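You operate a simulated robot arm through the tools that you are given. There is no shell and no other tool.

You run a simulated two-armed robot. Do the job below in one go: nothing can be reset, and whatever is moved stays where it is left.

## Task
Swap the bolt in the vice for the green-banded one.
Fine: stand the old bolt in the small tray; head down, tight till the green pin shows. Set down upright: white-banded bolt.

It is judged by the outcome, as a careful person would: the job done as asked, and still so three seconds after it is handed in. It fails if anything else is knocked over, pushed out of place, dropped, spilled or broken.

## Robot
Two 6-joint arms with fingered hands on one trunk that stands fixed in place. Base frame: the origin is at the foot of the trunk, x ahead of it, y to its left, z up. Lengths are in mm, angles in rad, forces in N, time in s.
The left shoulder is at [20, 157, 829], the right one opposite. With the tool pointing down near the work surface each hand reaches from about 340 to 840 mm from the base axis, measured 20 degrees to its own side. Payload 4.1 kg a hand.
The TCP of each hand is the grasp point between the finger pads, 33 mm short of the fingertips. In the tool frame z runs along the fingers and y along their closing line. Largest opening 112 mm; the body of the gripper starts 39 mm behind the TCP. The gripper is a hand of 4 fingers: y runs from the thumb to the fingers, the wrist lies at [-16, -118, -200] in the tool frame, and closing takes about 1.5 s.
Orientation is that of the tool frame in the base frame, as [roll, pitch, yaw] about the fixed x, y, z axes, in that order (R = Rz(yaw) Ry(pitch) Rx(roll)). With the fingers straight down and the wrist toward the robot, the tool's x, y and z point along [0, 1, 0], [1, 0, 0] and [0, 0, -1] of the base frame.

## Interface
- The arms move only by the tool send_rows. It takes "left_moves", "right_moves" or both (then of equal length, played together; a hand with none holds still); each is text: rows parted by semicolons, each of 6 numbers parted by spaces: the shift along the tool's x, y, z in units of 50 mm (1.0 is 50 mm), then the turn, a rotation vector about the tool's x, y, z in units of 8 degrees (1.0 is 8 degrees). In form: tx ty tz rx ry rz; .... A call has 1 to 20 rows; each row shifts and turns the commanded pose from where the row before left it, along the tool's axes as they then stand. "left_gripper" and "right_gripper" are, for a hand that has rows, the finger opening in m, from 0 to 0.112, set as the call begins (left out, the last holds). A call with a number of a shift or a turn outside -1 to 1 is refused whole. Rows are played at 5 a second. More than 50 mm and 0.15 rad between two rows, or a gripper value outside its range, and nothing of the call is played. Where a pose cannot be reached the arm comes as near as it can. A force on the tool above 40 N (or 10 N above the force at the start of the call, whichever is more), or a blocked arm, ends the call early, and 0.2 s more pass. Each finger travels about 72 mm/s and halts on what it meets, pressing with about 27 N; the grip force reading is that of the motor and also rises with nothing between the fingers. The clock runs only during rows and for 0.2 s after the last one: add rows that do not move to give the fingers time. The reply holds the time, the measured pose of the TCP, the force on the tool along the base axes, the opening and the grip force, in the units named above and with some noise, with the torque about the TCP (base axes, N m) and any sound that the robot's microphone picked up.
- Cameras (640 x 400 px; columns grow to the right, rows downward): "scene" is now at [52.9, -9.8, 1449.4]; the picture's right is [-0.11, -0.99, 0.00], its down [-0.57, 0.06, -0.82] and it looks along [0.82, -0.09, -0.57] (base axes); focal length 333 px, centre (320, 200). "left" rides on the left gripper at [-66, -89, -130] in its tool frame; the picture's right is [-0.79, -0.29, 0.54], its down [0.55, -0.71, 0.44] and it looks along [0.26, 0.64, 0.72] (tool axes); focal length 247 px, centre (320, 200). "right" rides on the right gripper at [66, -89, -130] in its tool frame; the picture's right is [-0.79, 0.29, -0.54], its down [-0.55, -0.71, 0.44] and it looks along [-0.26, 0.64, 0.72] (tool axes); focal length 247 px, centre (320, 200). There is no depth. A picture from a camera that has moved, and an enlarged one, comes with that camera's place and axes in the base frame and with its lens. The place of the scene camera against the robot may be out by one fixed shift of up to 18 mm in any direction.
- snapshot(camera): a new picture of that camera. It takes no simulated time.
- set_fingers(index, middle, ring, thumb_bend, thumb_turn, hand): sets how far each is bent, from 0 (flat) to 100 (curled in); at 30 the hand is open as for a grip, at 70 the pads meet at the TCP. One left out holds its place. A second passes; each finger stops where it meets its share of the squeeze, and holds until it gets a number again. A gripper value or a shape takes the hand back. It gives what a move gives, with no picture; readings hold the bend of each and the force on the fingers (four entries, about 0 where the hand has none), thumb and palm. thumb_turn goes from beside the hand (0) to across from the fingers (100), as for a grip.
- preshape(shape, hand): the hand has 4 fingers and takes this shape, open, in about a second: jaw (thumb against the fingers, like two jaws); tri (thumb and two fingers); tip (a fingertip pinch); poke (one finger out to press); point (the index stretched); flat (the hand flat); cup (the hand cupped); fist (a fist). The gripper value then closes the fingers along that shape, each until it touches; the sizes above hold for jaw. It gives what a move gives, with no picture.
- turn_head(pan, tilt): turns the head with the scene camera to pan (to the left, within 1.501 rad either way) and tilt (down, from -0.506 to 1.204), counted from straight ahead of the robot. It gives what a move gives.
- zoom(camera, box): a new picture of the part [left, top, right, bottom] of that camera's present view, enlarged. It takes no simulated time.
- close_job(): hands the job in; it is judged then, once.

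Places have to be worked out from the pictures, the camera data and where the tool is seen. Open the grippers and draw the arms clear of the work before you hand the job in, unless the task says otherwise.

The tools are called after "Emit:" as a command line: name --argument value ..., lists and objects as JSON in quotes. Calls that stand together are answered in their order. send_rows: Moves the arms, as the interface text tells. Its arguments: {"type":"object","properties":{"left_moves":{"type":"string"},"left_gripper":{"type":"number"},"right_moves":{"type":"string"},"right_gripper":{"type":"number"}},"required":[]} The other tools are called the same way: preshape (shape, hand) gives the hand a shape; set_fingers (index, middle, ring, thumb_bend, thumb_turn, hand) moves the fingers one by one; turn_head (pan, tilt) turns the head that bears the scene camera; snapshot (camera) takes a picture; zoom (camera, box) takes an enlarged picture of a part of a camera's view; close_job () hands the job in.

At the start:

```text
t: 0.0
left_tcp_pos: [307.9, 95.4, 1304.0]
left_ee_rot: [3.141, -0.002, 1.473]
left_contact_force: [-0.5, -0.4, -0.3]
left_ft_torque: [0.0, 0.02, -0.01]
left_finger_gap: 111.7
left_finger_force: 0.1
left_shape: jaw
left_bend: [30.0, 30.0, 30.0, 30.0, 98.0]
left_finger forces: [0.1, 0.0, 0.0, 0.1, 0.0, 0.0]
right_tcp_pos: [394.3, -242.3, 1259.7]
right_ee_rot: [-3.14, -0.001, 1.472]
right_contact_force: [-0.9, 0.0, 0.4]
right_ft_torque: [-0.02, -0.01, -0.01]
right_finger_gap: 111.7
right_finger_force: 0.1
right_shape: jaw
right_bend: [30.0, 30.0, 30.0, 30.0, 98.0]
right_finger forces: [0.1, 0.0, 0.0, 0.1, 0.1, 0.0]
head pan, tilt: [-0.106, 0.607]
```

scene: 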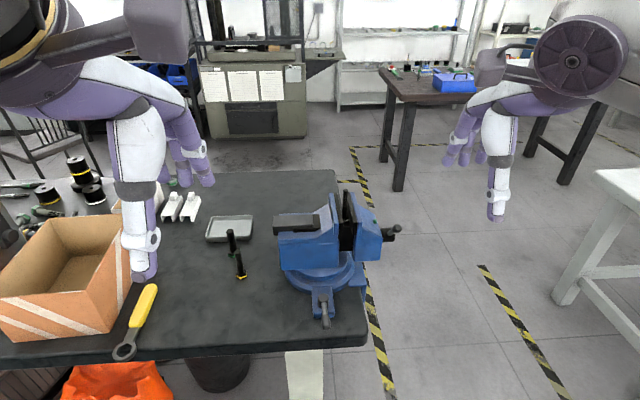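
right: 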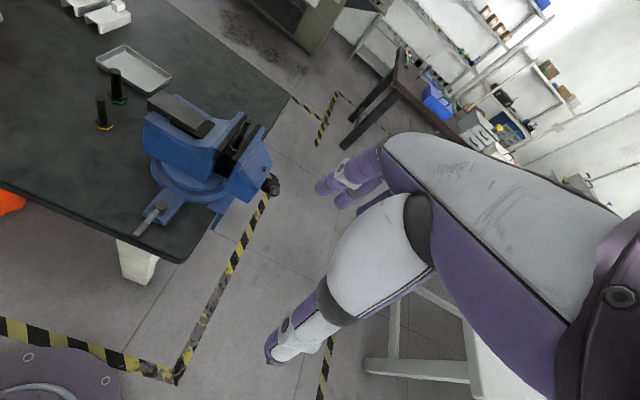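
left: 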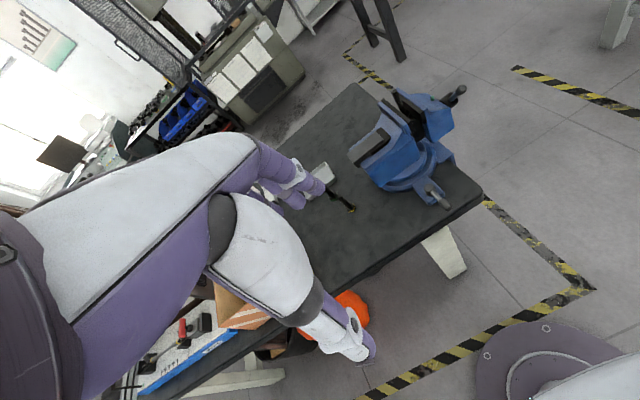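

I start by looking closely at the vice, bolts and tray before moving anything.

Emit:
zoom --camera "scene" --box '[180, 170, 420, 340]'

Emit:
zoom --camera "right" --box '[60, 30, 300, 270]'

Emit:
zoom --camera "left" --box '[300, 60, 500, 230]'

```text
2.35 times, centred on (300, 255) of scene
camera zoom: at [52.9, -9.8, 1449.4], right [-0.11, -0.99, 0.0], down [-0.57, 0.06, -0.82], along [0.82, -0.09, -0.57], focal length 783 px, centre (367, 71)
```

zoom: 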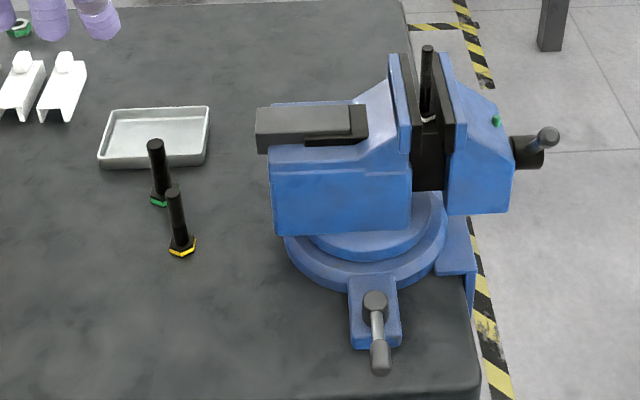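

```text
1.67 times, centred on (180, 150) of right
camera zoom: at [314.4, -168.2, 1390.3], right [0.21, -0.82, 0.54], down [-0.76, -0.48, -0.44], along [0.61, -0.32, -0.72], focal length 412 px, centre (553, 283)
```

zoom: 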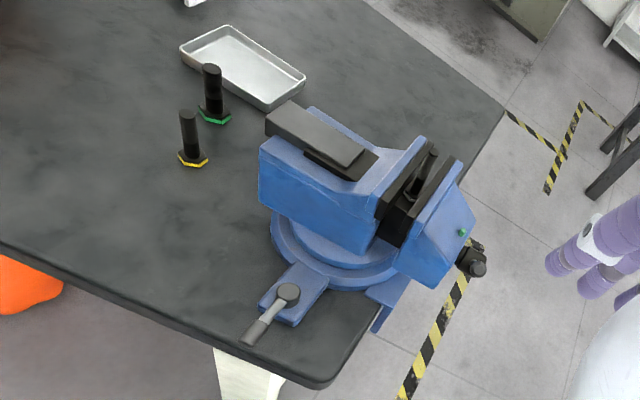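

```text
2.35 times, centred on (400, 145) of left
camera zoom: at [212.0, 37.4, 1434.1], right [-0.36, -0.76, -0.54], down [-0.65, 0.62, -0.44], along [0.67, 0.19, -0.72], focal length 581 px, centre (132, 329)
```

zoom: 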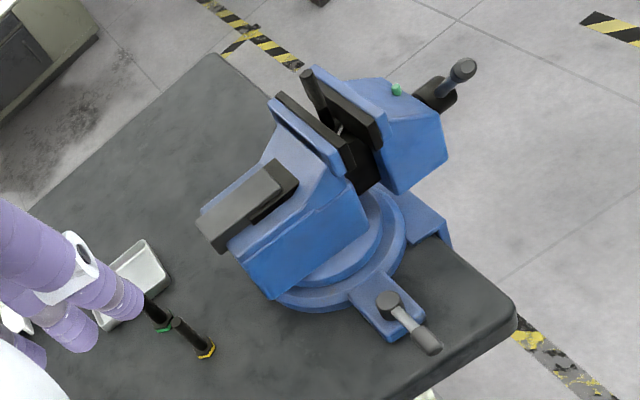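

The vice looks to open along y, with its screw handle on the right end and the green pin on the moving jaw. I zoom further on details.

Emit:
zoom --camera "scene" --box '[320, 180, 410, 260]'

Emit:
zoom --camera "left" --box '[380, 70, 480, 140]'

Emit:
zoom --camera "right" --box '[200, 100, 290, 210]'

Emit:
zoom --camera "scene" --box '[195, 200, 275, 290]'

```text
5.00 times, centred on (365, 220) of scene
camera zoom: at [52.9, -9.8, 1449.4], right [-0.11, -0.99, 0.0], down [-0.57, 0.06, -0.82], along [0.82, -0.09, -0.57], focal length 1664 px, centre (95, 100)
```

zoom: 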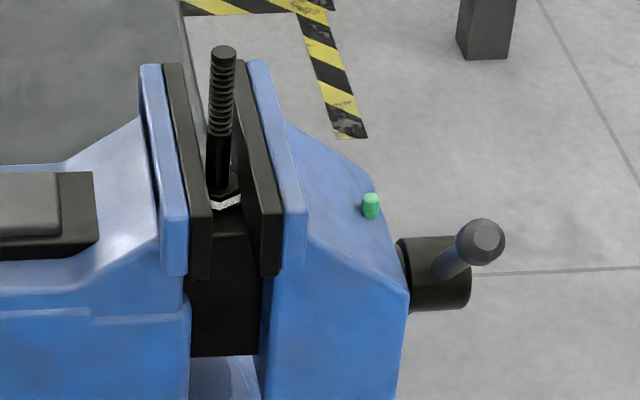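

```text
5.71 times, centred on (430, 105) of left
camera zoom: at [212.0, 37.4, 1434.1], right [-0.36, -0.76, -0.54], down [-0.65, 0.62, -0.44], along [0.67, 0.19, -0.72], focal length 1411 px, centre (-309, 743)
```

zoom: 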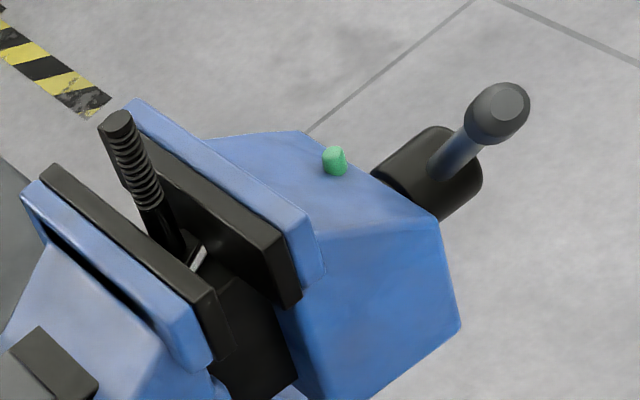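

```text
3.64 times, centred on (245, 155) of right
camera zoom: at [314.4, -168.2, 1390.3], right [0.21, -0.82, 0.54], down [-0.76, -0.48, -0.44], along [0.61, -0.32, -0.72], focal length 898 px, centre (593, 364)
```

zoom: 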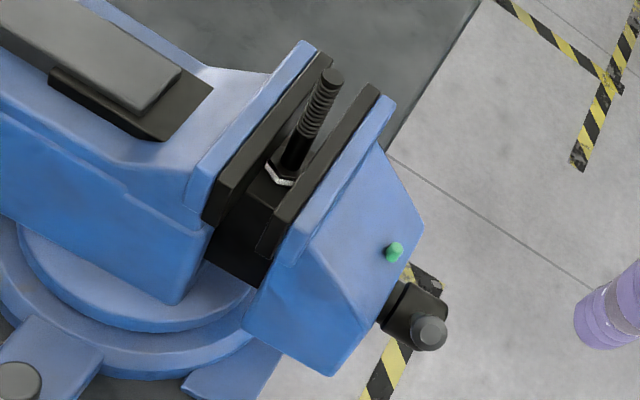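

```text
4.44 times, centred on (235, 245) of scene
camera zoom: at [52.9, -9.8, 1449.4], right [-0.11, -0.99, 0.0], down [-0.57, 0.06, -0.82], along [0.82, -0.09, -0.57], focal length 1479 px, centre (698, 0)
```

zoom: 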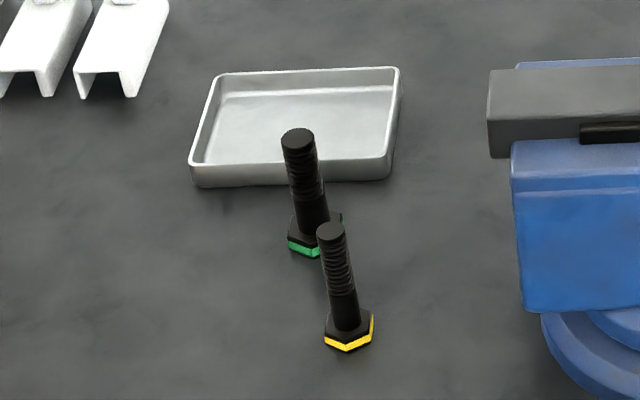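

I'll rotate the right hand at height so that its fingers point to +y (the direction needed for the handle). This also gives its camera a different view of the vice.

Emit:
send_rows --right_moves "0 0 0 0 0 -0.707; 0 0 0 0 1 0; 0 0 0 0 1 0; 0 0 0 0 1 0; 0 0 0 0 1 0; 0 0 0 0 1 0; 0 0 0 0 1 0; 0 0 0 0 1 0; 0 0 0 0 1 0; 0 0 0 0 1 0; 0 0 0 0 1 0; 0 0 0 0 1 0; 0 0 0 0 0.25 0"

Emit:
snapshot --camera "right"

Emit:
snapshot --camera "scene"

```text
t: 2.8
left_tcp_pos: [306.7, 94.6, 1304.2]
left_ee_rot: [3.141, 0.0, 1.473]
left_contact_force: [0.9, -0.5, -1.1]
left_ft_torque: [-0.01, 0.0, 0.03]
left_finger_gap: 111.7
left_finger_force: 0.0
left_shape: jaw
left_bend: [30.0, 30.0, 30.0, 30.0, 98.0]
left_finger forces: [0.1, 0.0, 0.1, 0.0, 0.0, 0.0]
right_tcp_pos: [394.6, -241.7, 1257.6]
right_ee_rot: [1.64, -1.569, 3.073]
right_contact_force: [0.6, -0.5, 0.1]
right_ft_torque: [-0.02, -0.01, 0.04]
right_finger_gap: 111.6
right_finger_force: 0.0
right_shape: jaw
right_bend: [30.0, 30.0, 30.0, 30.0, 98.0]
right_finger forces: [0.1, 0.1, 0.0, 0.1, 0.0, 0.0]
head pan, tilt: [-0.106, 0.607]
```

```text
taken
camera right: at [307.6, -372.9, 1325.1], right [0.29, -0.54, -0.79], down [-0.71, 0.44, -0.55], along [0.64, 0.72, -0.26], focal length 247 px, centre (320, 200)
```

right: 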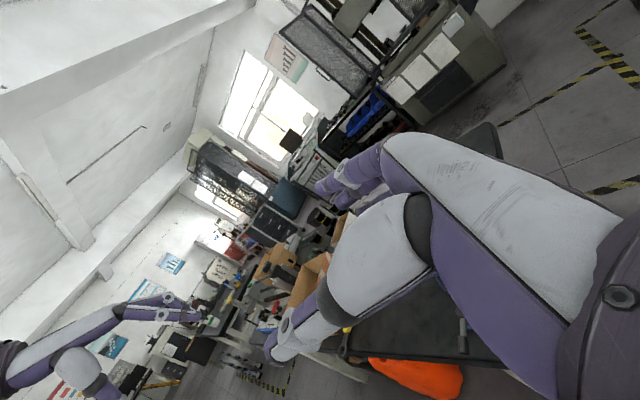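

```text
taken
```

scene: 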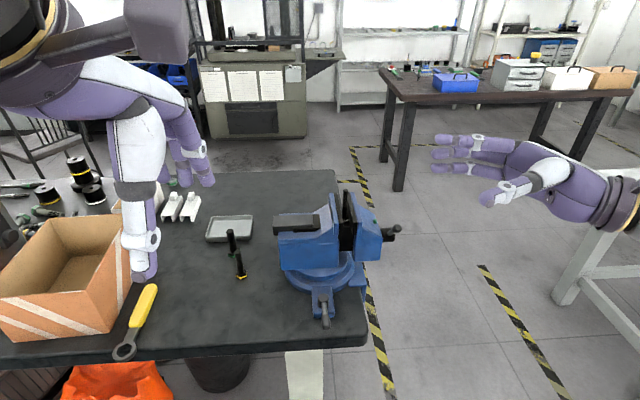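

The rotated pose works. I now move the right hand to a place outside the handle (−y side) so its camera can view the handle and the jaw from the side.

Emit:
send_rows --right_moves "-0.7 0.46 -0.44 0 0 0; -0.7 0.46 -0.44 0 0 0; -0.7 0.46 -0.44 0 0 0; -0.7 0.46 -0.44 0 0 0; -0.7 0.46 -0.44 0 0 0; -0.7 0.46 -0.44 0 0 0; -0.7 0.46 -0.44 0 0 0; 0 0 0 0 0 0"

Emit:
snapshot --camera "right"

Emit:
snapshot --camera "scene"

```text
t: 4.6
left_tcp_pos: [306.7, 93.9, 1304.3]
left_ee_rot: [-3.142, 0.0, 1.473]
left_contact_force: [-0.9, -0.1, 0.1]
left_ft_torque: [-0.03, -0.01, 0.03]
left_finger_gap: 111.4
left_finger_force: 0.1
left_shape: jaw
left_bend: [30.0, 30.0, 30.0, 30.0, 98.0]
left_finger forces: [0.1, 0.0, 0.0, 0.0, 0.0, 0.0]
right_tcp_pos: [556.3, -395.1, 1015.4]
right_ee_rot: [1.811, -1.57, 2.9]
right_contact_force: [-0.4, -0.2, -0.6]
right_ft_torque: [-0.01, -0.02, 0.0]
right_finger_gap: 111.8
right_finger_force: 0.0
right_shape: jaw
right_bend: [30.0, 30.0, 30.0, 30.0, 98.0]
right_finger forces: [0.0, 0.0, 0.0, 0.1, 0.0, 0.0]
head pan, tilt: [-0.106, 0.607]
```

```text
taken
camera right: at [468.9, -525.7, 1080.5], right [0.29, -0.54, -0.79], down [-0.71, 0.44, -0.55], along [0.64, 0.72, -0.26], focal length 247 px, centre (320, 200)
```

right: 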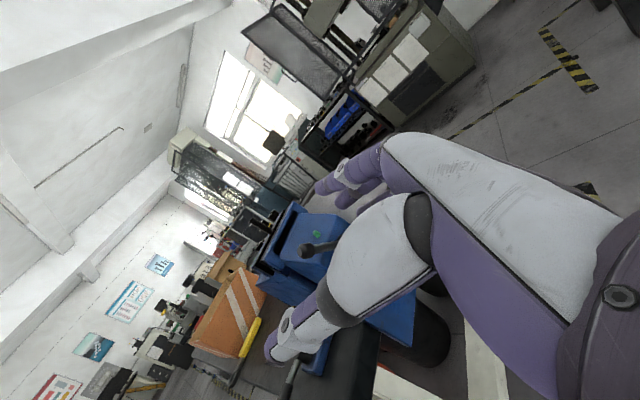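

```text
taken
```

scene: 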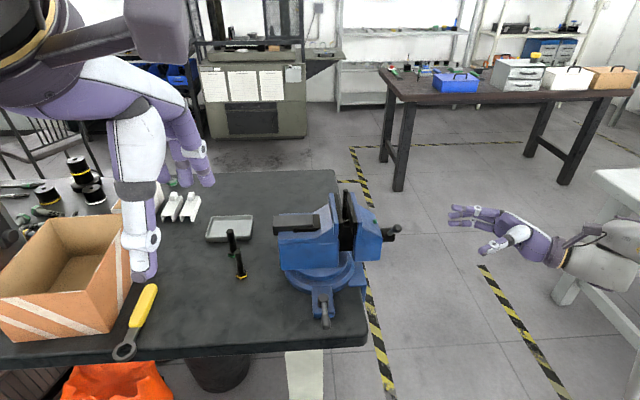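

The handle and green pin are visible in the right camera; I zoom in.

Emit:
zoom --camera "right" --box '[230, 180, 370, 340]'

Emit:
zoom --camera "scene" --box '[360, 190, 440, 260]'

```text
2.50 times, centred on (300, 260) of right
camera zoom: at [468.9, -525.7, 1080.5], right [0.29, -0.54, -0.79], down [-0.71, 0.44, -0.55], along [0.64, 0.72, -0.26], focal length 617 px, centre (370, 50)
```

zoom: 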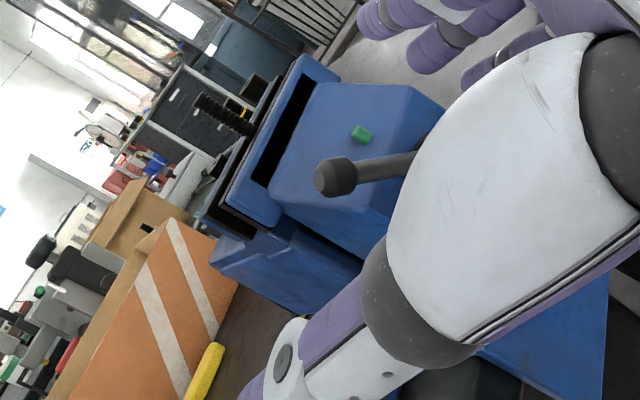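

```text
5.71 times, centred on (400, 225) of scene
camera zoom: at [52.7, -9.7, 1449.4], right [-0.11, -0.99, 0.0], down [-0.57, 0.06, -0.82], along [0.82, -0.09, -0.57], focal length 1901 px, centre (-137, 57)
```

zoom: 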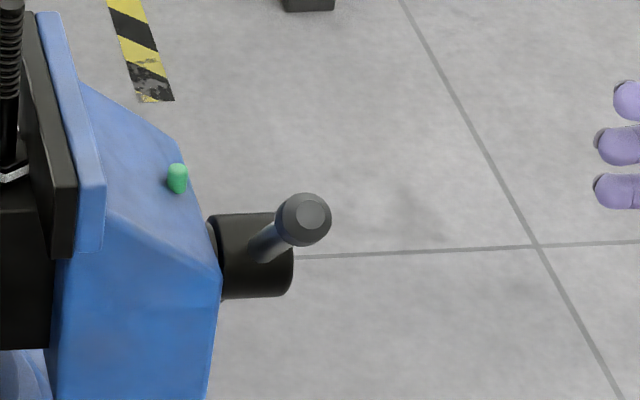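

Ball end of the bar triangulates to about (627, −247, 973), hub around (685, −245, 910), bolt top about (685, −137, 1045). I lower the right hand so that the thumb no longer covers the hub in its camera.

Emit:
send_rows --right_moves "-0.8 0 0 0 0 0; -0.8 0 0 0 0 0; -0.8 0 0 0 0 0; 0 0 0 0 0 0"

Emit:
zoom --camera "right" --box '[200, 120, 360, 280]'

```text
t: 5.6
left_tcp_pos: [305.3, 94.7, 1303.6]
left_ee_rot: [-3.141, 0.001, 1.473]
left_contact_force: [-0.2, -0.2, -0.3]
left_ft_torque: [-0.02, -0.02, -0.03]
left_finger_gap: 111.8
left_finger_force: 0.0
left_shape: jaw
left_bend: [30.0, 30.0, 30.0, 30.0, 98.0]
left_finger forces: [0.0, 0.1, 0.1, 0.0, 0.0, 0.0]
right_tcp_pos: [559.6, -395.9, 894.2]
right_ee_rot: [-2.603, -1.571, 1.033]
right_contact_force: [0.0, 0.5, 0.2]
right_ft_torque: [0.03, 0.0, 0.0]
right_finger_gap: 112.0
right_finger_force: 0.0
right_shape: jaw
right_bend: [30.0, 30.0, 30.0, 30.0, 98.0]
right_finger forces: [0.1, 0.0, 0.0, 0.0, 0.0, 0.0]
head pan, tilt: [-0.106, 0.607]
```

```text
2.50 times, centred on (280, 200) of right
camera zoom: at [471.9, -526.3, 961.0], right [0.29, -0.54, -0.79], down [-0.71, 0.44, -0.55], along [0.64, 0.72, -0.26], focal length 617 px, centre (420, 200)
```

zoom: 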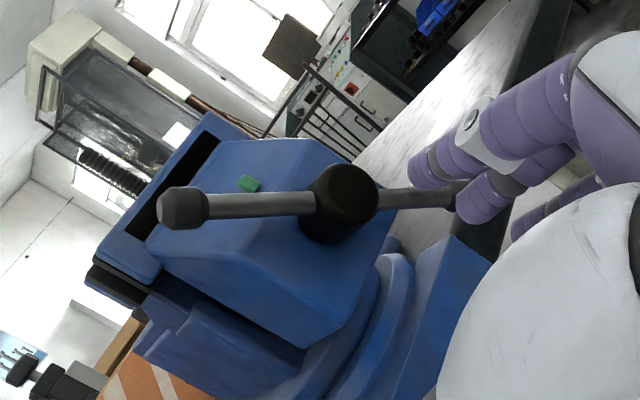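

The bar runs through the hub (axis near x 686, z 903, bar plane y≈−247), with ball ends about 91 mm out at 130° and 310°. I shape the right hand into a poke to see where its stretched finger lies.

Emit:
preshape --hand "right" --shape "poke"

Emit:
zoom --camera "scene" --box '[360, 180, 580, 320]'

Emit:
snapshot --camera "right"

```text
t: 6.5
left_tcp_pos: [305.9, 94.7, 1303.8]
left_ee_rot: [-3.141, 0.0, 1.474]
left_contact_force: [-0.5, 1.0, -0.3]
left_ft_torque: [0.0, 0.0, -0.01]
left_finger_gap: 111.6
left_finger_force: 0.0
left_shape: jaw
left_bend: [30.0, 30.0, 30.0, 30.0, 98.0]
left_finger forces: [0.0, 0.0, 0.0, 0.0, 0.1, 0.1]
right_tcp_pos: [559.7, -395.9, 894.3]
right_ee_rot: [-0.655, -1.569, -0.916]
right_contact_force: [0.3, -1.2, 0.7]
right_ft_torque: [0.01, 0.01, -0.02]
right_finger_gap: 0.1
right_finger_force: 0.1
right_shape: poke
right_bend: [70.0, 70.0, 99.0, 100.0, 100.0]
right_finger forces: [0.1, 0.0, 0.1, 0.0, 0.0, 0.1]
head pan, tilt: [-0.106, 0.607]
```

```text
2.86 times, centred on (470, 250) of scene
camera zoom: at [52.9, -9.8, 1449.4], right [-0.11, -0.99, 0.0], down [-0.57, 0.06, -0.82], along [0.82, -0.09, -0.57], focal length 951 px, centre (-109, 57)
```

zoom: 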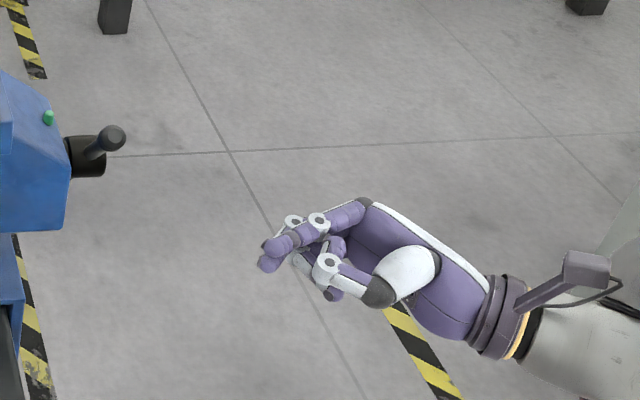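

```text
taken
camera right: at [472.0, -526.3, 961.4], right [0.29, -0.54, -0.79], down [-0.71, 0.44, -0.55], along [0.64, 0.72, -0.26], focal length 247 px, centre (320, 200)
```

right: 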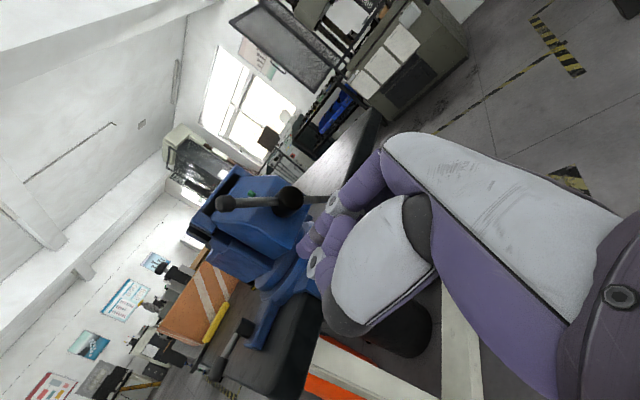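

Poke keeps two bent fingers at the TCP. I try "point" to compare, since a single stretched finger would clear the hub better.

Emit:
preshape --hand "right" --shape "point"

Emit:
zoom --camera "scene" --box '[360, 180, 580, 320]'

Emit:
snapshot --camera "right"

```text
t: 7.4
left_tcp_pos: [307.7, 93.9, 1302.8]
left_ee_rot: [3.141, 0.001, 1.473]
left_contact_force: [0.6, 0.0, -0.4]
left_ft_torque: [-0.02, -0.02, 0.04]
left_finger_gap: 111.3
left_finger_force: 0.1
left_shape: jaw
left_bend: [30.0, 30.0, 30.0, 30.0, 98.0]
left_finger forces: [0.0, 0.0, 0.0, 0.0, 0.0, 0.1]
right_tcp_pos: [559.9, -396.7, 894.4]
right_ee_rot: [3.115, -1.57, 1.598]
right_contact_force: [0.2, -0.2, -0.1]
right_ft_torque: [-0.01, 0.04, 0.01]
right_finger_gap: 0.0
right_finger_force: 0.1
right_shape: point
right_bend: [19.0, 100.0, 100.0, 98.0, 88.0]
right_finger forces: [0.0, 0.0, 0.1, 0.1, 0.1, 0.1]
head pan, tilt: [-0.106, 0.607]
```

```text
2.86 times, centred on (470, 250) of scene
camera zoom: at [52.9, -9.8, 1449.4], right [-0.11, -0.99, 0.0], down [-0.57, 0.06, -0.82], along [0.82, -0.09, -0.57], focal length 951 px, centre (-109, 57)
```

zoom: 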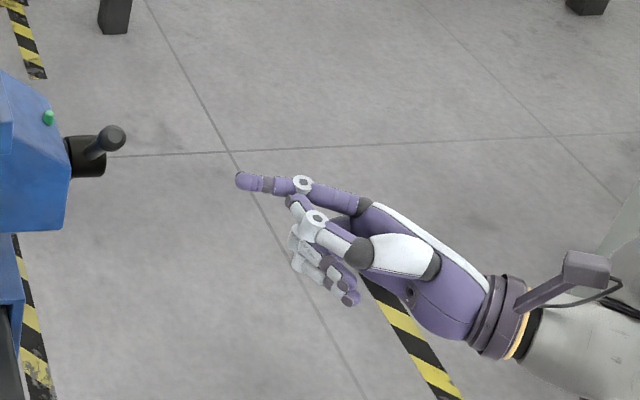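

```text
taken
camera right: at [472.0, -526.2, 961.4], right [0.29, -0.54, -0.79], down [-0.71, 0.44, -0.55], along [0.64, 0.72, -0.26], focal length 247 px, centre (320, 200)
```

right: 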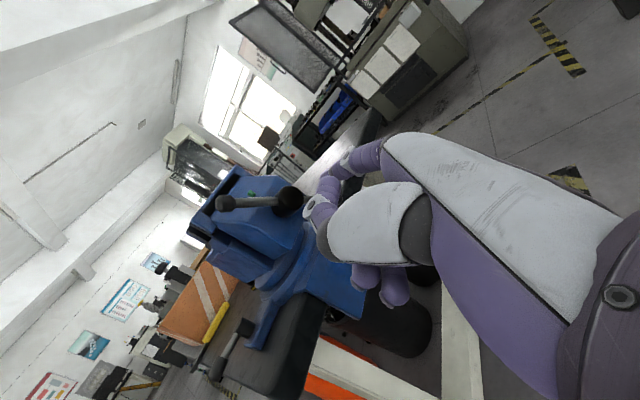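

Point is suitable. I zoom both cameras on the index tip to locate it relative to the TCP.

Emit:
zoom --camera "right" --box '[290, 130, 410, 250]'

Emit:
zoom --camera "scene" --box '[430, 215, 510, 275]'

```text
3.33 times, centred on (350, 190) of right
camera zoom: at [472.0, -526.2, 961.4], right [0.29, -0.54, -0.79], down [-0.71, 0.44, -0.55], along [0.64, 0.72, -0.26], focal length 823 px, centre (220, 233)
```

zoom: 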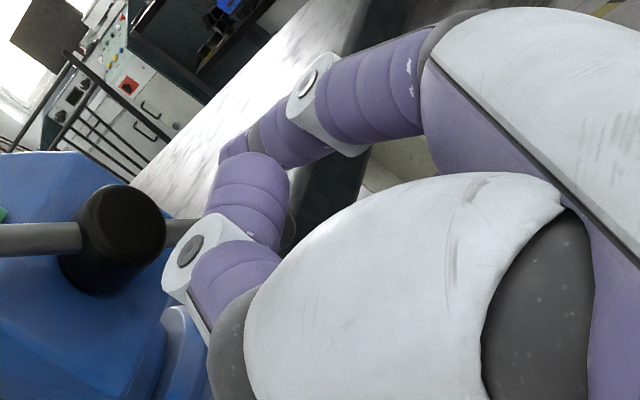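

```text
6.67 times, centred on (470, 245) of scene
camera zoom: at [52.9, -9.8, 1449.4], right [-0.11, -0.99, 0.0], down [-0.57, 0.06, -0.82], along [0.82, -0.09, -0.57], focal length 2218 px, centre (-680, -100)
```

zoom: 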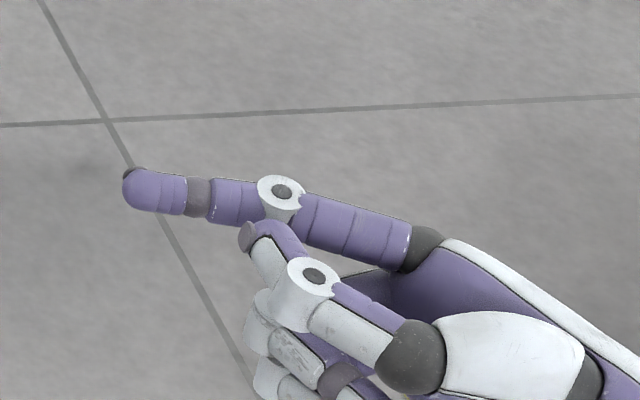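

Index tip sits roughly at tool (+17, +70, +22). Now I bring the left hand forward and turn it: fingers horizontal, thumb to the right, camera on top, pointing at the vice bolt diagonally.

Emit:
send_rows --left_moves "-0.168 0.74 0.32 0 0 0; -0.168 0.74 0.32 0 0 0; -0.168 0.74 0.32 0 0 0; -0.168 0.74 0.32 0 0 0; -0.168 0.74 0.32 0 0 0; 0 0 0 0 -0.9375 0; 0 0 0 0 -0.9375 0; 0 0 0 0 -0.9375 0; 0 0 0 0 -0.9375 0; 0 0 0 0 -0.9375 0; 0 0 0 0 -0.9375 0; 0 0 0 0 -0.9375 0; 0 0 0 0 -0.9375 0; 0 0 0 0 -0.9375 0; 0 0 0 0 -0.9375 0; 0 0 0 0 -0.9375 0; 0 0 0 0 -0.9375 0; 0 0 0 0 0 0"

Emit:
snapshot --camera "scene"

Emit:
snapshot --camera "left"

```text
t: 11.2
left_tcp_pos: [487.0, 34.9, 1224.2]
left_ee_rot: [0.445, 1.57, -1.223]
left_contact_force: [-0.8, -0.2, 0.5]
left_ft_torque: [-0.02, -0.01, 0.03]
left_finger_gap: 111.8
left_finger_force: 0.0
left_shape: jaw
left_bend: [30.0, 30.0, 30.0, 30.0, 98.0]
left_finger forces: [0.0, 0.1, 0.0, 0.0, 0.0, 0.0]
right_tcp_pos: [561.1, -395.0, 894.5]
right_ee_rot: [1.531, -1.57, -3.103]
right_contact_force: [0.0, -0.2, -0.1]
right_ft_torque: [0.04, 0.0, -0.02]
right_finger_gap: 0.0
right_finger_force: 0.0
right_shape: point
right_bend: [19.0, 100.0, 100.0, 98.0, 88.0]
right_finger forces: [0.0, 0.0, 0.0, 0.1, 0.0, 0.0]
head pan, tilt: [-0.106, 0.607]
```

```text
taken
```

scene: 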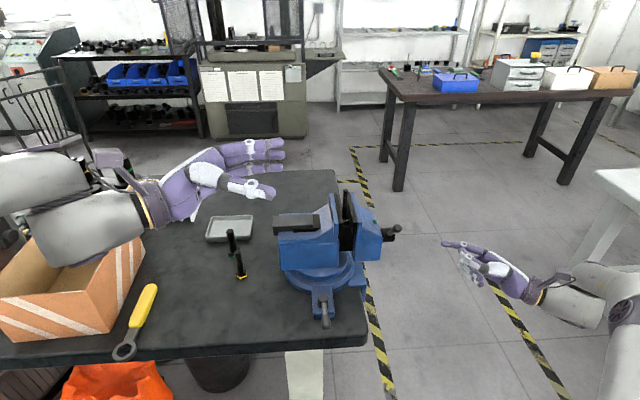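

```text
taken
camera left: at [411.7, 172.4, 1289.5], right [-0.34, -0.51, 0.79], down [-0.75, -0.36, -0.55], along [0.57, -0.78, -0.26], focal length 247 px, centre (320, 200)
```

left: 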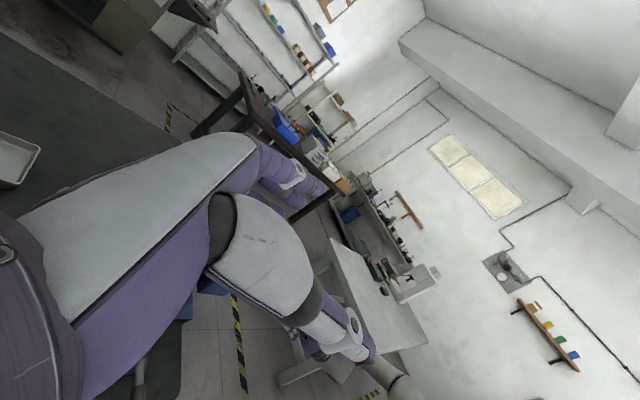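

Orientation is as planned (pointing −y now). I turn it to 45° and lower to a pre-grasp spot in front of the vice bolt.

Emit:
send_rows --left_moves "0 0 0 -0.904 0 0; 0 0 0 -0.904 0 0; 0 0 0 -0.904 0 0; 0 0 0 -0.904 0 0; 0 0 0 -0.904 0 0; 0 0 0 -0.904 0 0; 0 0 0 -0.904 0 0; 0.656 0.074 0.446 0 0 0; 0.656 0.074 0.446 0 0 0; 0.656 0.074 0.446 0 0 0; 0.656 0.074 0.446 0 0 0; 0.656 0.074 0.446 0 0 0; 0 0 0 0 0 0"

Emit:
snapshot --camera "scene"

Emit:
snapshot --camera "left"

Emit:
snapshot --camera "right"

```text
t: 14.0
left_tcp_pos: [592.8, 148.0, 1040.7]
left_ee_rot: [0.803, 1.569, 0.01]
left_contact_force: [0.2, 0.2, 0.2]
left_ft_torque: [-0.05, 0.01, -0.01]
left_finger_gap: 112.0
left_finger_force: 0.1
left_shape: jaw
left_bend: [30.0, 30.0, 30.0, 30.0, 98.0]
left_finger forces: [0.0, 0.0, 0.0, 0.0, 0.0, 0.0]
left hand out of reach, approached as far as the arm can: row 5, 6, 7, 8, 9, 10, 11, 12
right_tcp_pos: [559.2, -395.5, 894.5]
right_ee_rot: [-1.838, -1.57, 0.267]
right_contact_force: [0.1, -0.2, -0.3]
right_ft_torque: [0.01, -0.02, -0.02]
right_finger_gap: 0.2
right_finger_force: 0.0
right_shape: point
right_bend: [19.0, 100.0, 100.0, 98.0, 88.0]
right_finger forces: [0.1, 0.1, 0.0, 0.1, 0.0, 0.0]
head pan, tilt: [-0.106, 0.607]
```

```text
taken
```

scene: 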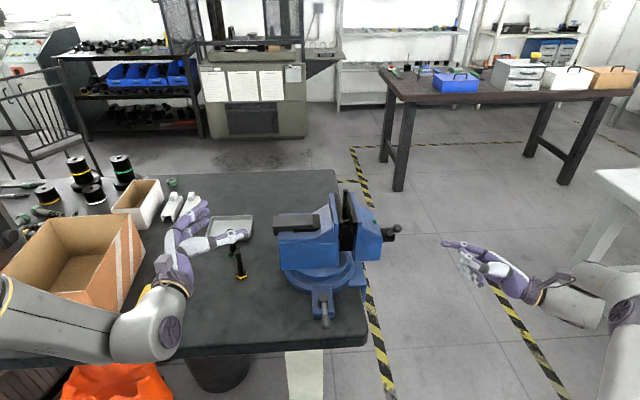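

```text
taken
camera left: at [438.7, 177.6, 1106.8], right [0.17, -0.58, 0.79], down [-0.2, -0.81, -0.55], along [0.96, -0.06, -0.26], focal length 247 px, centre (320, 200)
```

left: 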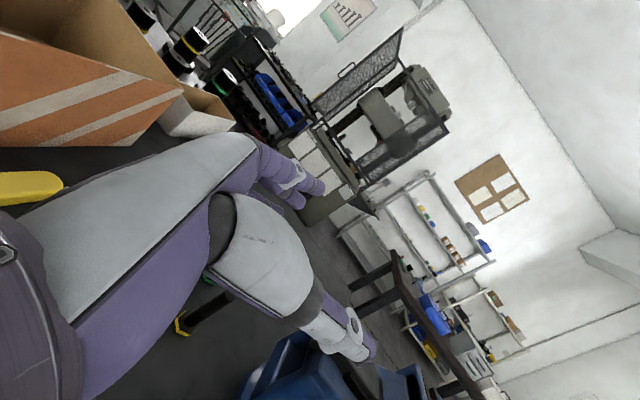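

```text
taken
camera right: at [472.0, -526.2, 961.4], right [0.29, -0.54, -0.79], down [-0.71, 0.44, -0.55], along [0.64, 0.72, -0.26], focal length 247 px, centre (320, 200)
```

right: 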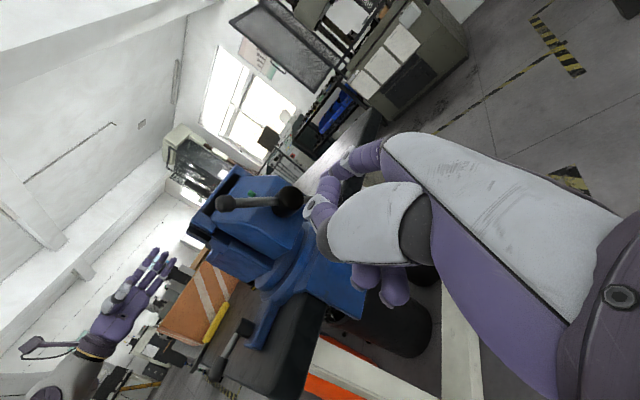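

Pointing at 45° this close to the body is out of the left arm's range, so I turn back to pointing −y (φ≈90°) at the same commanded position, and check where it ends.

Emit:
send_rows --left_moves "0 0 0 0.9375 0 0; 0 0 0 0.9375 0 0; 0 0 0 0.9375 0 0; 0 0 0 0.9375 0 0; 0 0 0 0.9375 0 0; 0 0 0 0.9375 0 0; 0 0 0 0 0 0; 0 0 0 0 0 0"

Emit:
snapshot --camera "scene"

Emit:
snapshot --camera "left"

```text
t: 15.8
left_tcp_pos: [595.2, 147.7, 1039.5]
left_ee_rot: [-0.892, 1.57, -2.466]
left_contact_force: [-0.7, -0.3, -0.6]
left_ft_torque: [0.04, -0.01, -0.01]
left_finger_gap: 111.9
left_finger_force: 0.1
left_shape: jaw
left_bend: [30.0, 30.0, 30.0, 30.0, 98.0]
left_finger forces: [0.0, 0.0, 0.1, 0.0, 0.0, 0.1]
right_tcp_pos: [560.8, -396.6, 894.9]
right_ee_rot: [2.796, -1.569, 1.917]
right_contact_force: [0.1, -0.1, 0.3]
right_ft_torque: [0.05, 0.01, -0.03]
right_finger_gap: 0.2
right_finger_force: 0.1
right_shape: point
right_bend: [19.0, 100.0, 100.0, 98.0, 88.0]
right_finger forces: [0.0, 0.0, 0.0, 0.1, 0.0, 0.1]
head pan, tilt: [-0.106, 0.607]
```

```text
taken
```

scene: 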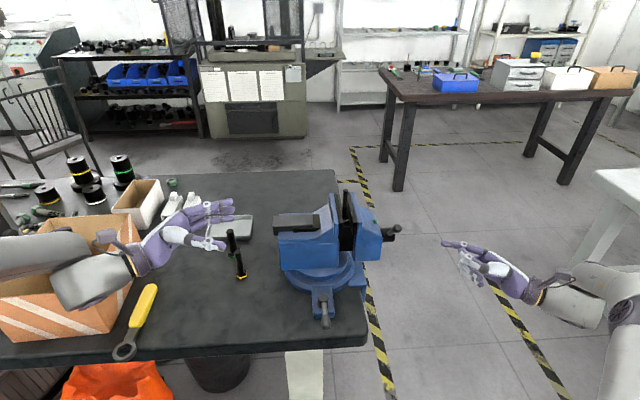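

```text
taken
camera left: at [506.9, 276.4, 1106.1], right [-0.29, -0.54, 0.79], down [-0.71, -0.43, -0.55], along [0.64, -0.72, -0.26], focal length 247 px, centre (320, 200)
```

left: 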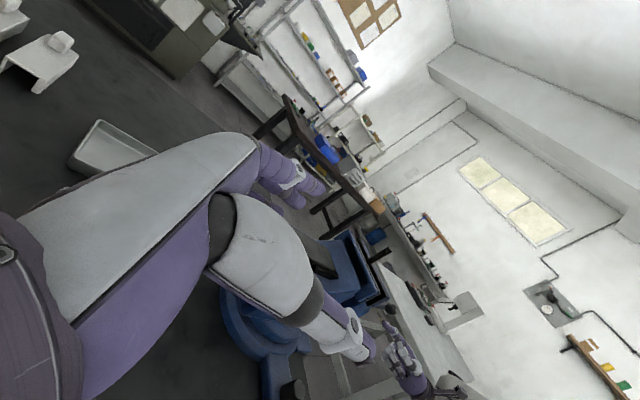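

The command follows the reached pose, now at (595, 148, 1040) pointing −y. I zoom in on the vice from this camera to fix jaw-top height.

Emit:
zoom --camera "left" --box '[270, 180, 430, 300]'

Emit:
zoom --camera "scene" --box '[265, 180, 385, 260]'

```text
3.33 times, centred on (350, 240) of left
camera zoom: at [506.9, 276.4, 1106.1], right [-0.29, -0.54, 0.79], down [-0.71, -0.43, -0.55], along [0.64, -0.72, -0.26], focal length 823 px, centre (220, 67)
```

zoom: 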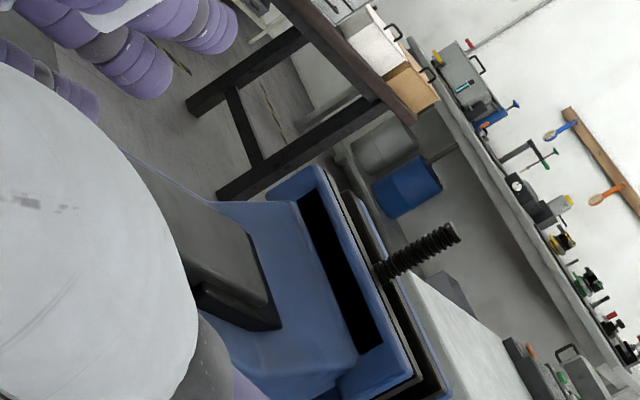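

```text
5.00 times, centred on (325, 220) of scene
camera zoom: at [52.9, -9.8, 1449.4], right [-0.11, -0.99, 0.0], down [-0.57, 0.06, -0.82], along [0.82, -0.09, -0.57], focal length 1664 px, centre (295, 100)
```

zoom: 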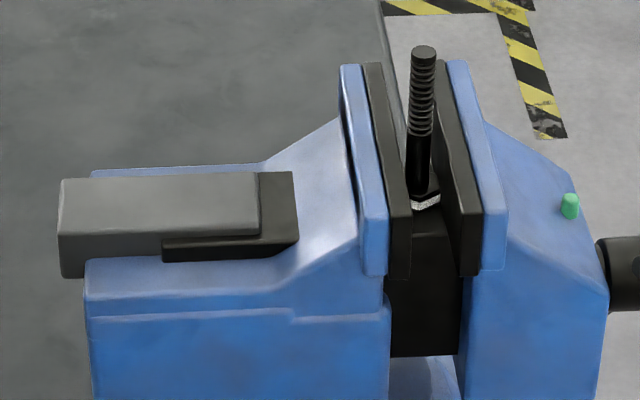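

Bolt top ≈ (686, −137, 1042), jaw tops ≈ 1001, so about 41 mm of shank stands free. I go over it at z≈1110 with the fingers pointing −y, then will descend around it.

Emit:
send_rows --left_moves "-0.7 0 0 0 0 0; -0.7 0 0 0 0 0; 0 0.3 0.95 0 0 0; 0 0.3 0.95 0 0 0; 0 0.3 0.95 0 0 0; 0 0.3 0.95 0 0 0; 0 0.3 0.95 0 0 0; 0 0.3 0.95 0 0 0; 0 0 0 0 0 0"

Emit:
snapshot --camera "scene"

Emit:
snapshot --camera "left"

Emit:
snapshot --camera "right"

```text
t: 17.8
left_tcp_pos: [689.2, -136.5, 1106.7]
left_ee_rot: [2.064, 1.57, 0.492]
left_contact_force: [0.2, -0.7, 0.4]
left_ft_torque: [0.02, 0.02, 0.03]
left_finger_gap: 111.9
left_finger_force: 0.1
left_shape: jaw
left_bend: [30.0, 30.0, 30.0, 30.0, 98.0]
left_finger forces: [0.0, 0.0, 0.1, 0.1, 0.1, 0.1]
right_tcp_pos: [559.7, -395.3, 894.5]
right_ee_rot: [2.766, -1.571, 1.946]
right_contact_force: [-0.7, 0.7, -0.6]
right_ft_torque: [-0.01, 0.01, 0.03]
right_finger_gap: 0.0
right_finger_force: 0.1
right_shape: point
right_bend: [19.0, 100.0, 100.0, 98.0, 88.0]
right_finger forces: [0.0, 0.0, 0.1, 0.0, 0.0, 0.0]
head pan, tilt: [-0.106, 0.607]
```

```text
taken
```

scene: 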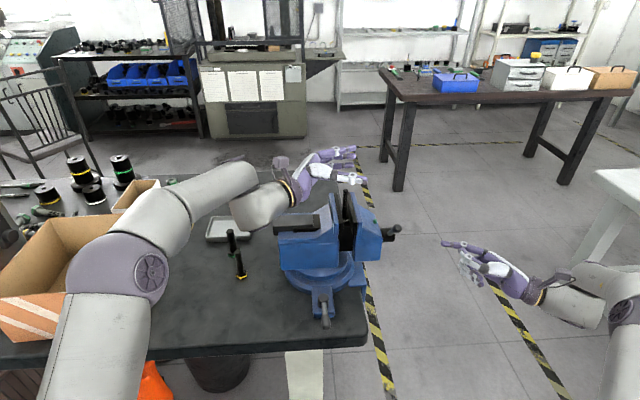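

```text
taken
camera left: at [600.5, -7.3, 1173.4], right [-0.29, -0.54, 0.79], down [-0.71, -0.44, -0.55], along [0.64, -0.72, -0.26], focal length 247 px, centre (320, 200)
```

left: 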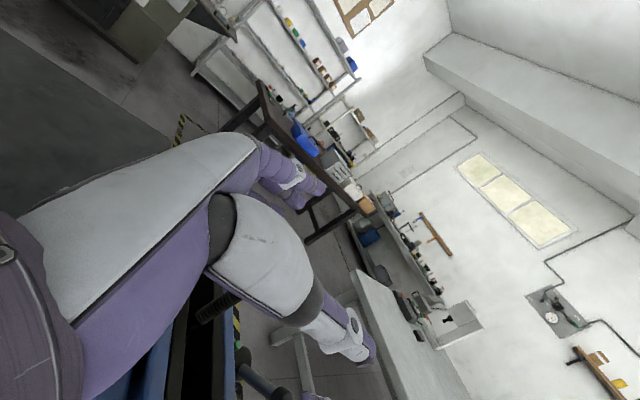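

```text
taken
camera right: at [472.0, -526.2, 961.4], right [0.29, -0.54, -0.79], down [-0.71, 0.44, -0.55], along [0.64, 0.72, -0.26], focal length 247 px, centre (320, 200)
```

right: 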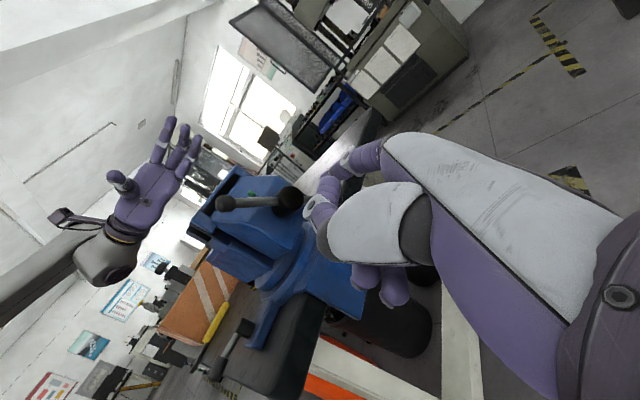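

Bolt projects where predicted. I descend around it in two steps, first to about z 1045.

Emit:
send_rows --left_moves "0.4 -0.03 0 0 0 0; 0.4 -0.03 0 0 0 0; 0.4 0 0 0 0 0; 0 0 0 0 0 0"

Emit:
zoom --camera "scene" --box '[265, 160, 405, 260]'

Emit:
zoom --camera "right" --box '[80, 110, 280, 250]'

```text
t: 18.8
left_tcp_pos: [683.0, -137.9, 1048.3]
left_ee_rot: [-2.564, 1.57, 2.149]
left_contact_force: [-0.7, 0.6, 0.0]
left_ft_torque: [-0.01, 0.01, -0.05]
left_finger_gap: 111.9
left_finger_force: 0.0
left_shape: jaw
left_bend: [30.0, 30.0, 30.0, 30.0, 98.0]
left_finger forces: [0.1, 0.0, 0.0, 0.0, 0.0, 0.0]
right_tcp_pos: [558.7, -395.2, 895.4]
right_ee_rot: [-0.087, -1.57, -1.484]
right_contact_force: [0.2, -0.2, 0.9]
right_ft_torque: [-0.02, 0.02, 0.02]
right_finger_gap: 0.1
right_finger_force: 0.1
right_shape: point
right_bend: [19.0, 100.0, 100.0, 98.0, 88.0]
right_finger forces: [0.1, 0.0, 0.1, 0.0, 0.1, 0.2]
head pan, tilt: [-0.106, 0.607]
```

```text
4.00 times, centred on (335, 210) of scene
camera zoom: at [52.8, -9.8, 1449.4], right [-0.11, -0.99, 0.0], down [-0.57, 0.06, -0.82], along [0.82, -0.09, -0.57], focal length 1331 px, centre (260, 160)
```

zoom: 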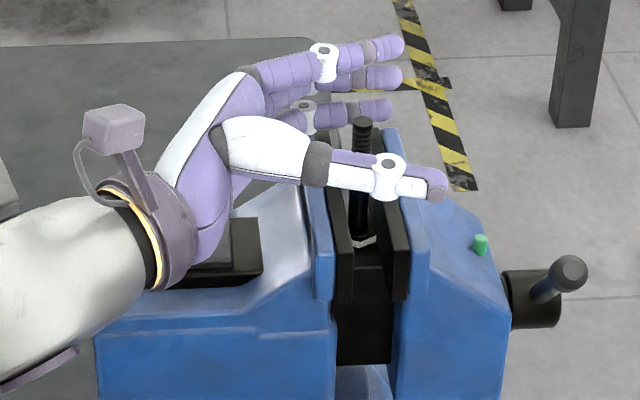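

```text
2.86 times, centred on (180, 180) of right
camera zoom: at [472.0, -526.3, 961.4], right [0.29, -0.54, -0.79], down [-0.71, 0.44, -0.55], along [0.64, 0.72, -0.26], focal length 706 px, centre (720, 257)
```

zoom: 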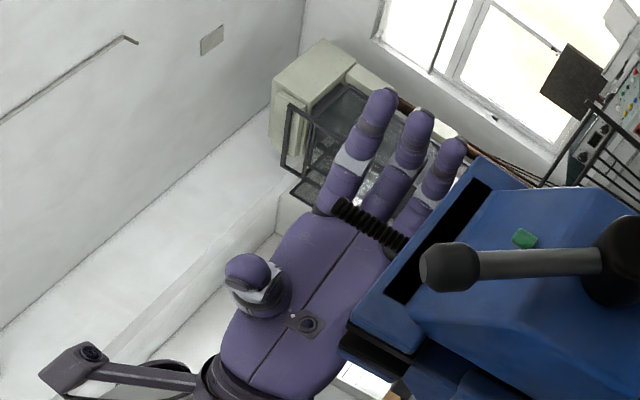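

All clear of the jaws. I descend to about z 1036 and close on the shank.

Emit:
send_rows --left_moves "0.12 0.03 0 0 0 0; 0.12 0.03 0 0 0 0; 0 0 0 0 0 0"

Emit:
send_rows --left_moves "0 0 0 0 0 0; 0 0 0 0 0 0; 0 0 0 0 0 0; 0 0 0 0 0 0; 0 0 0 0 0 0; 0 0 0 0 0 0; 0 0 0 0 0 0; 0 0 0 0 0 0" --left_gripper 0.0

Emit:
zoom --camera "scene" --box '[265, 160, 405, 260]'

Emit:
zoom --camera "right" --box '[80, 110, 280, 250]'

Emit:
snapshot --camera "left"

```text
t: 19.6
left_tcp_pos: [685.0, -138.1, 1039.9]
left_ee_rot: [1.216, 1.565, -0.354]
left_contact_force: [-7.9, 6.2, 18.2]
left_ft_torque: [0.7, -0.76, 0.54]
left_finger_gap: 112.0
left_finger_force: 0.1
left_shape: jaw
left_bend: [30.0, 30.0, 32.0, 30.0, 98.0]
left_finger forces: [0.0, 0.0, 18.7, 0.0, 0.1, 0.0]
right_tcp_pos: [558.2, -397.1, 895.0]
right_ee_rot: [0.668, -1.568, -2.239]
right_contact_force: [0.8, 0.3, -0.4]
right_ft_torque: [0.01, 0.0, 0.02]
right_finger_gap: 0.1
right_finger_force: 0.1
right_shape: point
right_bend: [19.0, 100.0, 100.0, 98.0, 88.0]
right_finger forces: [0.1, 0.0, 0.0, 0.0, 0.0, 0.0]
head pan, tilt: [-0.106, 0.607]
```

```text
t: 21.4
left_tcp_pos: [685.8, -136.7, 1039.3]
left_ee_rot: [1.455, 1.565, -0.112]
left_contact_force: [0.1, 5.1, 25.4]
left_ft_torque: [1.03, -1.53, 0.44]
left_finger_gap: 0.0
left_finger_force: 27.0
left_shape: jaw
left_bend: [70.0, 70.0, 37.0, 63.0, 100.0]
left_finger forces: [3.1, 0.0, 22.6, 0.0, 8.7, 0.1]
right_tcp_pos: [559.3, -396.5, 894.4]
right_ee_rot: [-1.541, -1.569, -0.03]
right_contact_force: [0.5, 0.1, -0.3]
right_ft_torque: [0.03, 0.02, 0.01]
right_finger_gap: 0.0
right_finger_force: 0.0
right_shape: point
right_bend: [19.0, 100.0, 100.0, 98.0, 88.0]
right_finger forces: [0.0, 0.0, 0.1, 0.0, 0.0, 0.0]
head pan, tilt: [-0.106, 0.607]
```

```text
4.00 times, centred on (335, 210) of scene
camera zoom: at [52.1, -9.5, 1449.4], right [-0.11, -0.99, 0.0], down [-0.57, 0.06, -0.82], along [0.82, -0.09, -0.57], focal length 1331 px, centre (260, 160)
```

zoom: 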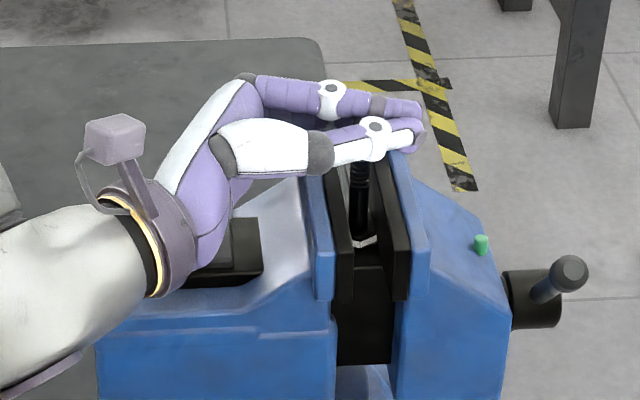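

```text
2.86 times, centred on (180, 180) of right
camera zoom: at [471.6, -526.0, 961.8], right [0.29, -0.54, -0.79], down [-0.71, 0.44, -0.55], along [0.64, 0.72, -0.26], focal length 706 px, centre (720, 257)
```

zoom: 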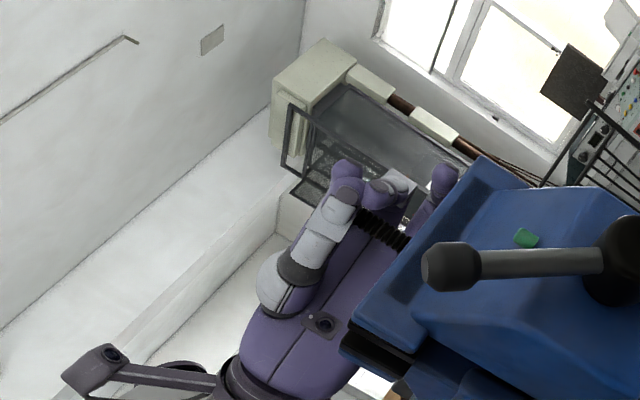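

```text
taken
camera left: at [596.6, -8.0, 1105.6], right [-0.29, -0.54, 0.79], down [-0.71, -0.44, -0.56], along [0.65, -0.72, -0.25], focal length 247 px, centre (320, 200)
```

left: 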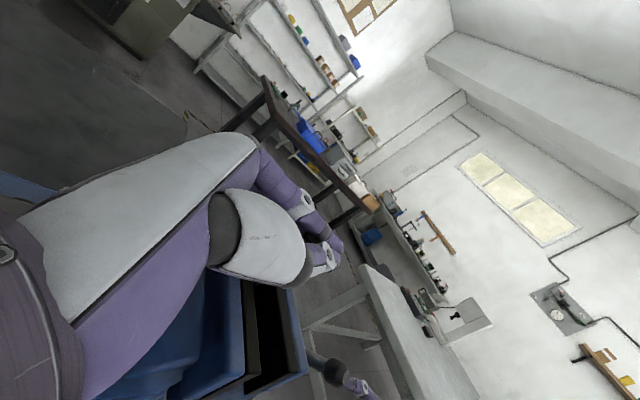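

The ring finger landed on the jaw (so the fingers closed above the bolt top): this horizontal grip is too high for the short free shank. I open and lift the left hand away; a vertical grip by the right hand will be better.

Emit:
send_rows --left_moves "-0.06 0 0 0 0 0; -0.06 0 0 0 0 0; 0 0 0 0 0 0; 0 0 0 0 0 0; 0 0 0 0 0 0; 0 0 0 0 0 0; -0.6 0 0 0 0 0; -0.8 0 0 0 0 0; 0 0 0 0 0 0" --left_gripper 0.112

Emit:
zoom --camera "scene" --box '[265, 140, 405, 260]'

```text
t: 23.4
left_tcp_pos: [685.8, -136.2, 1112.6]
left_ee_rot: [-1.794, 1.57, 2.917]
left_contact_force: [0.3, 0.4, 0.3]
left_ft_torque: [0.01, 0.01, -0.03]
left_finger_gap: 111.6
left_finger_force: 0.1
left_shape: jaw
left_bend: [30.0, 30.0, 30.0, 30.0, 98.0]
left_finger forces: [0.0, 0.0, 0.0, 0.1, 0.1, 0.0]
right_tcp_pos: [559.8, -396.9, 894.2]
right_ee_rot: [1.285, -1.571, -2.857]
right_contact_force: [0.6, 0.5, 0.0]
right_ft_torque: [-0.02, 0.0, 0.01]
right_finger_gap: 0.1
right_finger_force: 0.0
right_shape: point
right_bend: [19.0, 100.0, 100.0, 98.0, 88.0]
right_finger forces: [0.0, 0.0, 0.0, 0.0, 0.1, 0.1]
head pan, tilt: [-0.106, 0.607]
```

```text
3.33 times, centred on (335, 200) of scene
camera zoom: at [52.9, -9.8, 1449.4], right [-0.11, -0.99, 0.0], down [-0.57, 0.06, -0.82], along [0.82, -0.09, -0.57], focal length 1109 px, centre (270, 200)
```

zoom: 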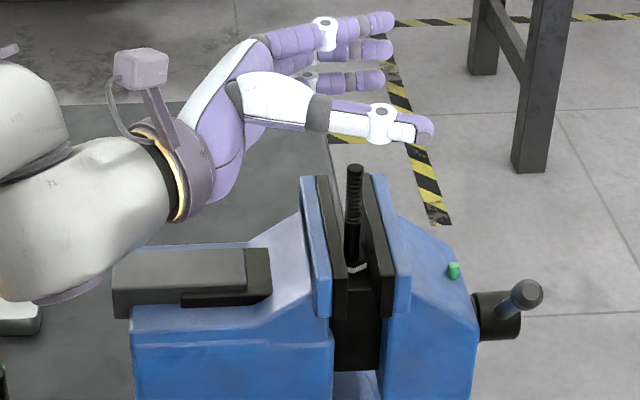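

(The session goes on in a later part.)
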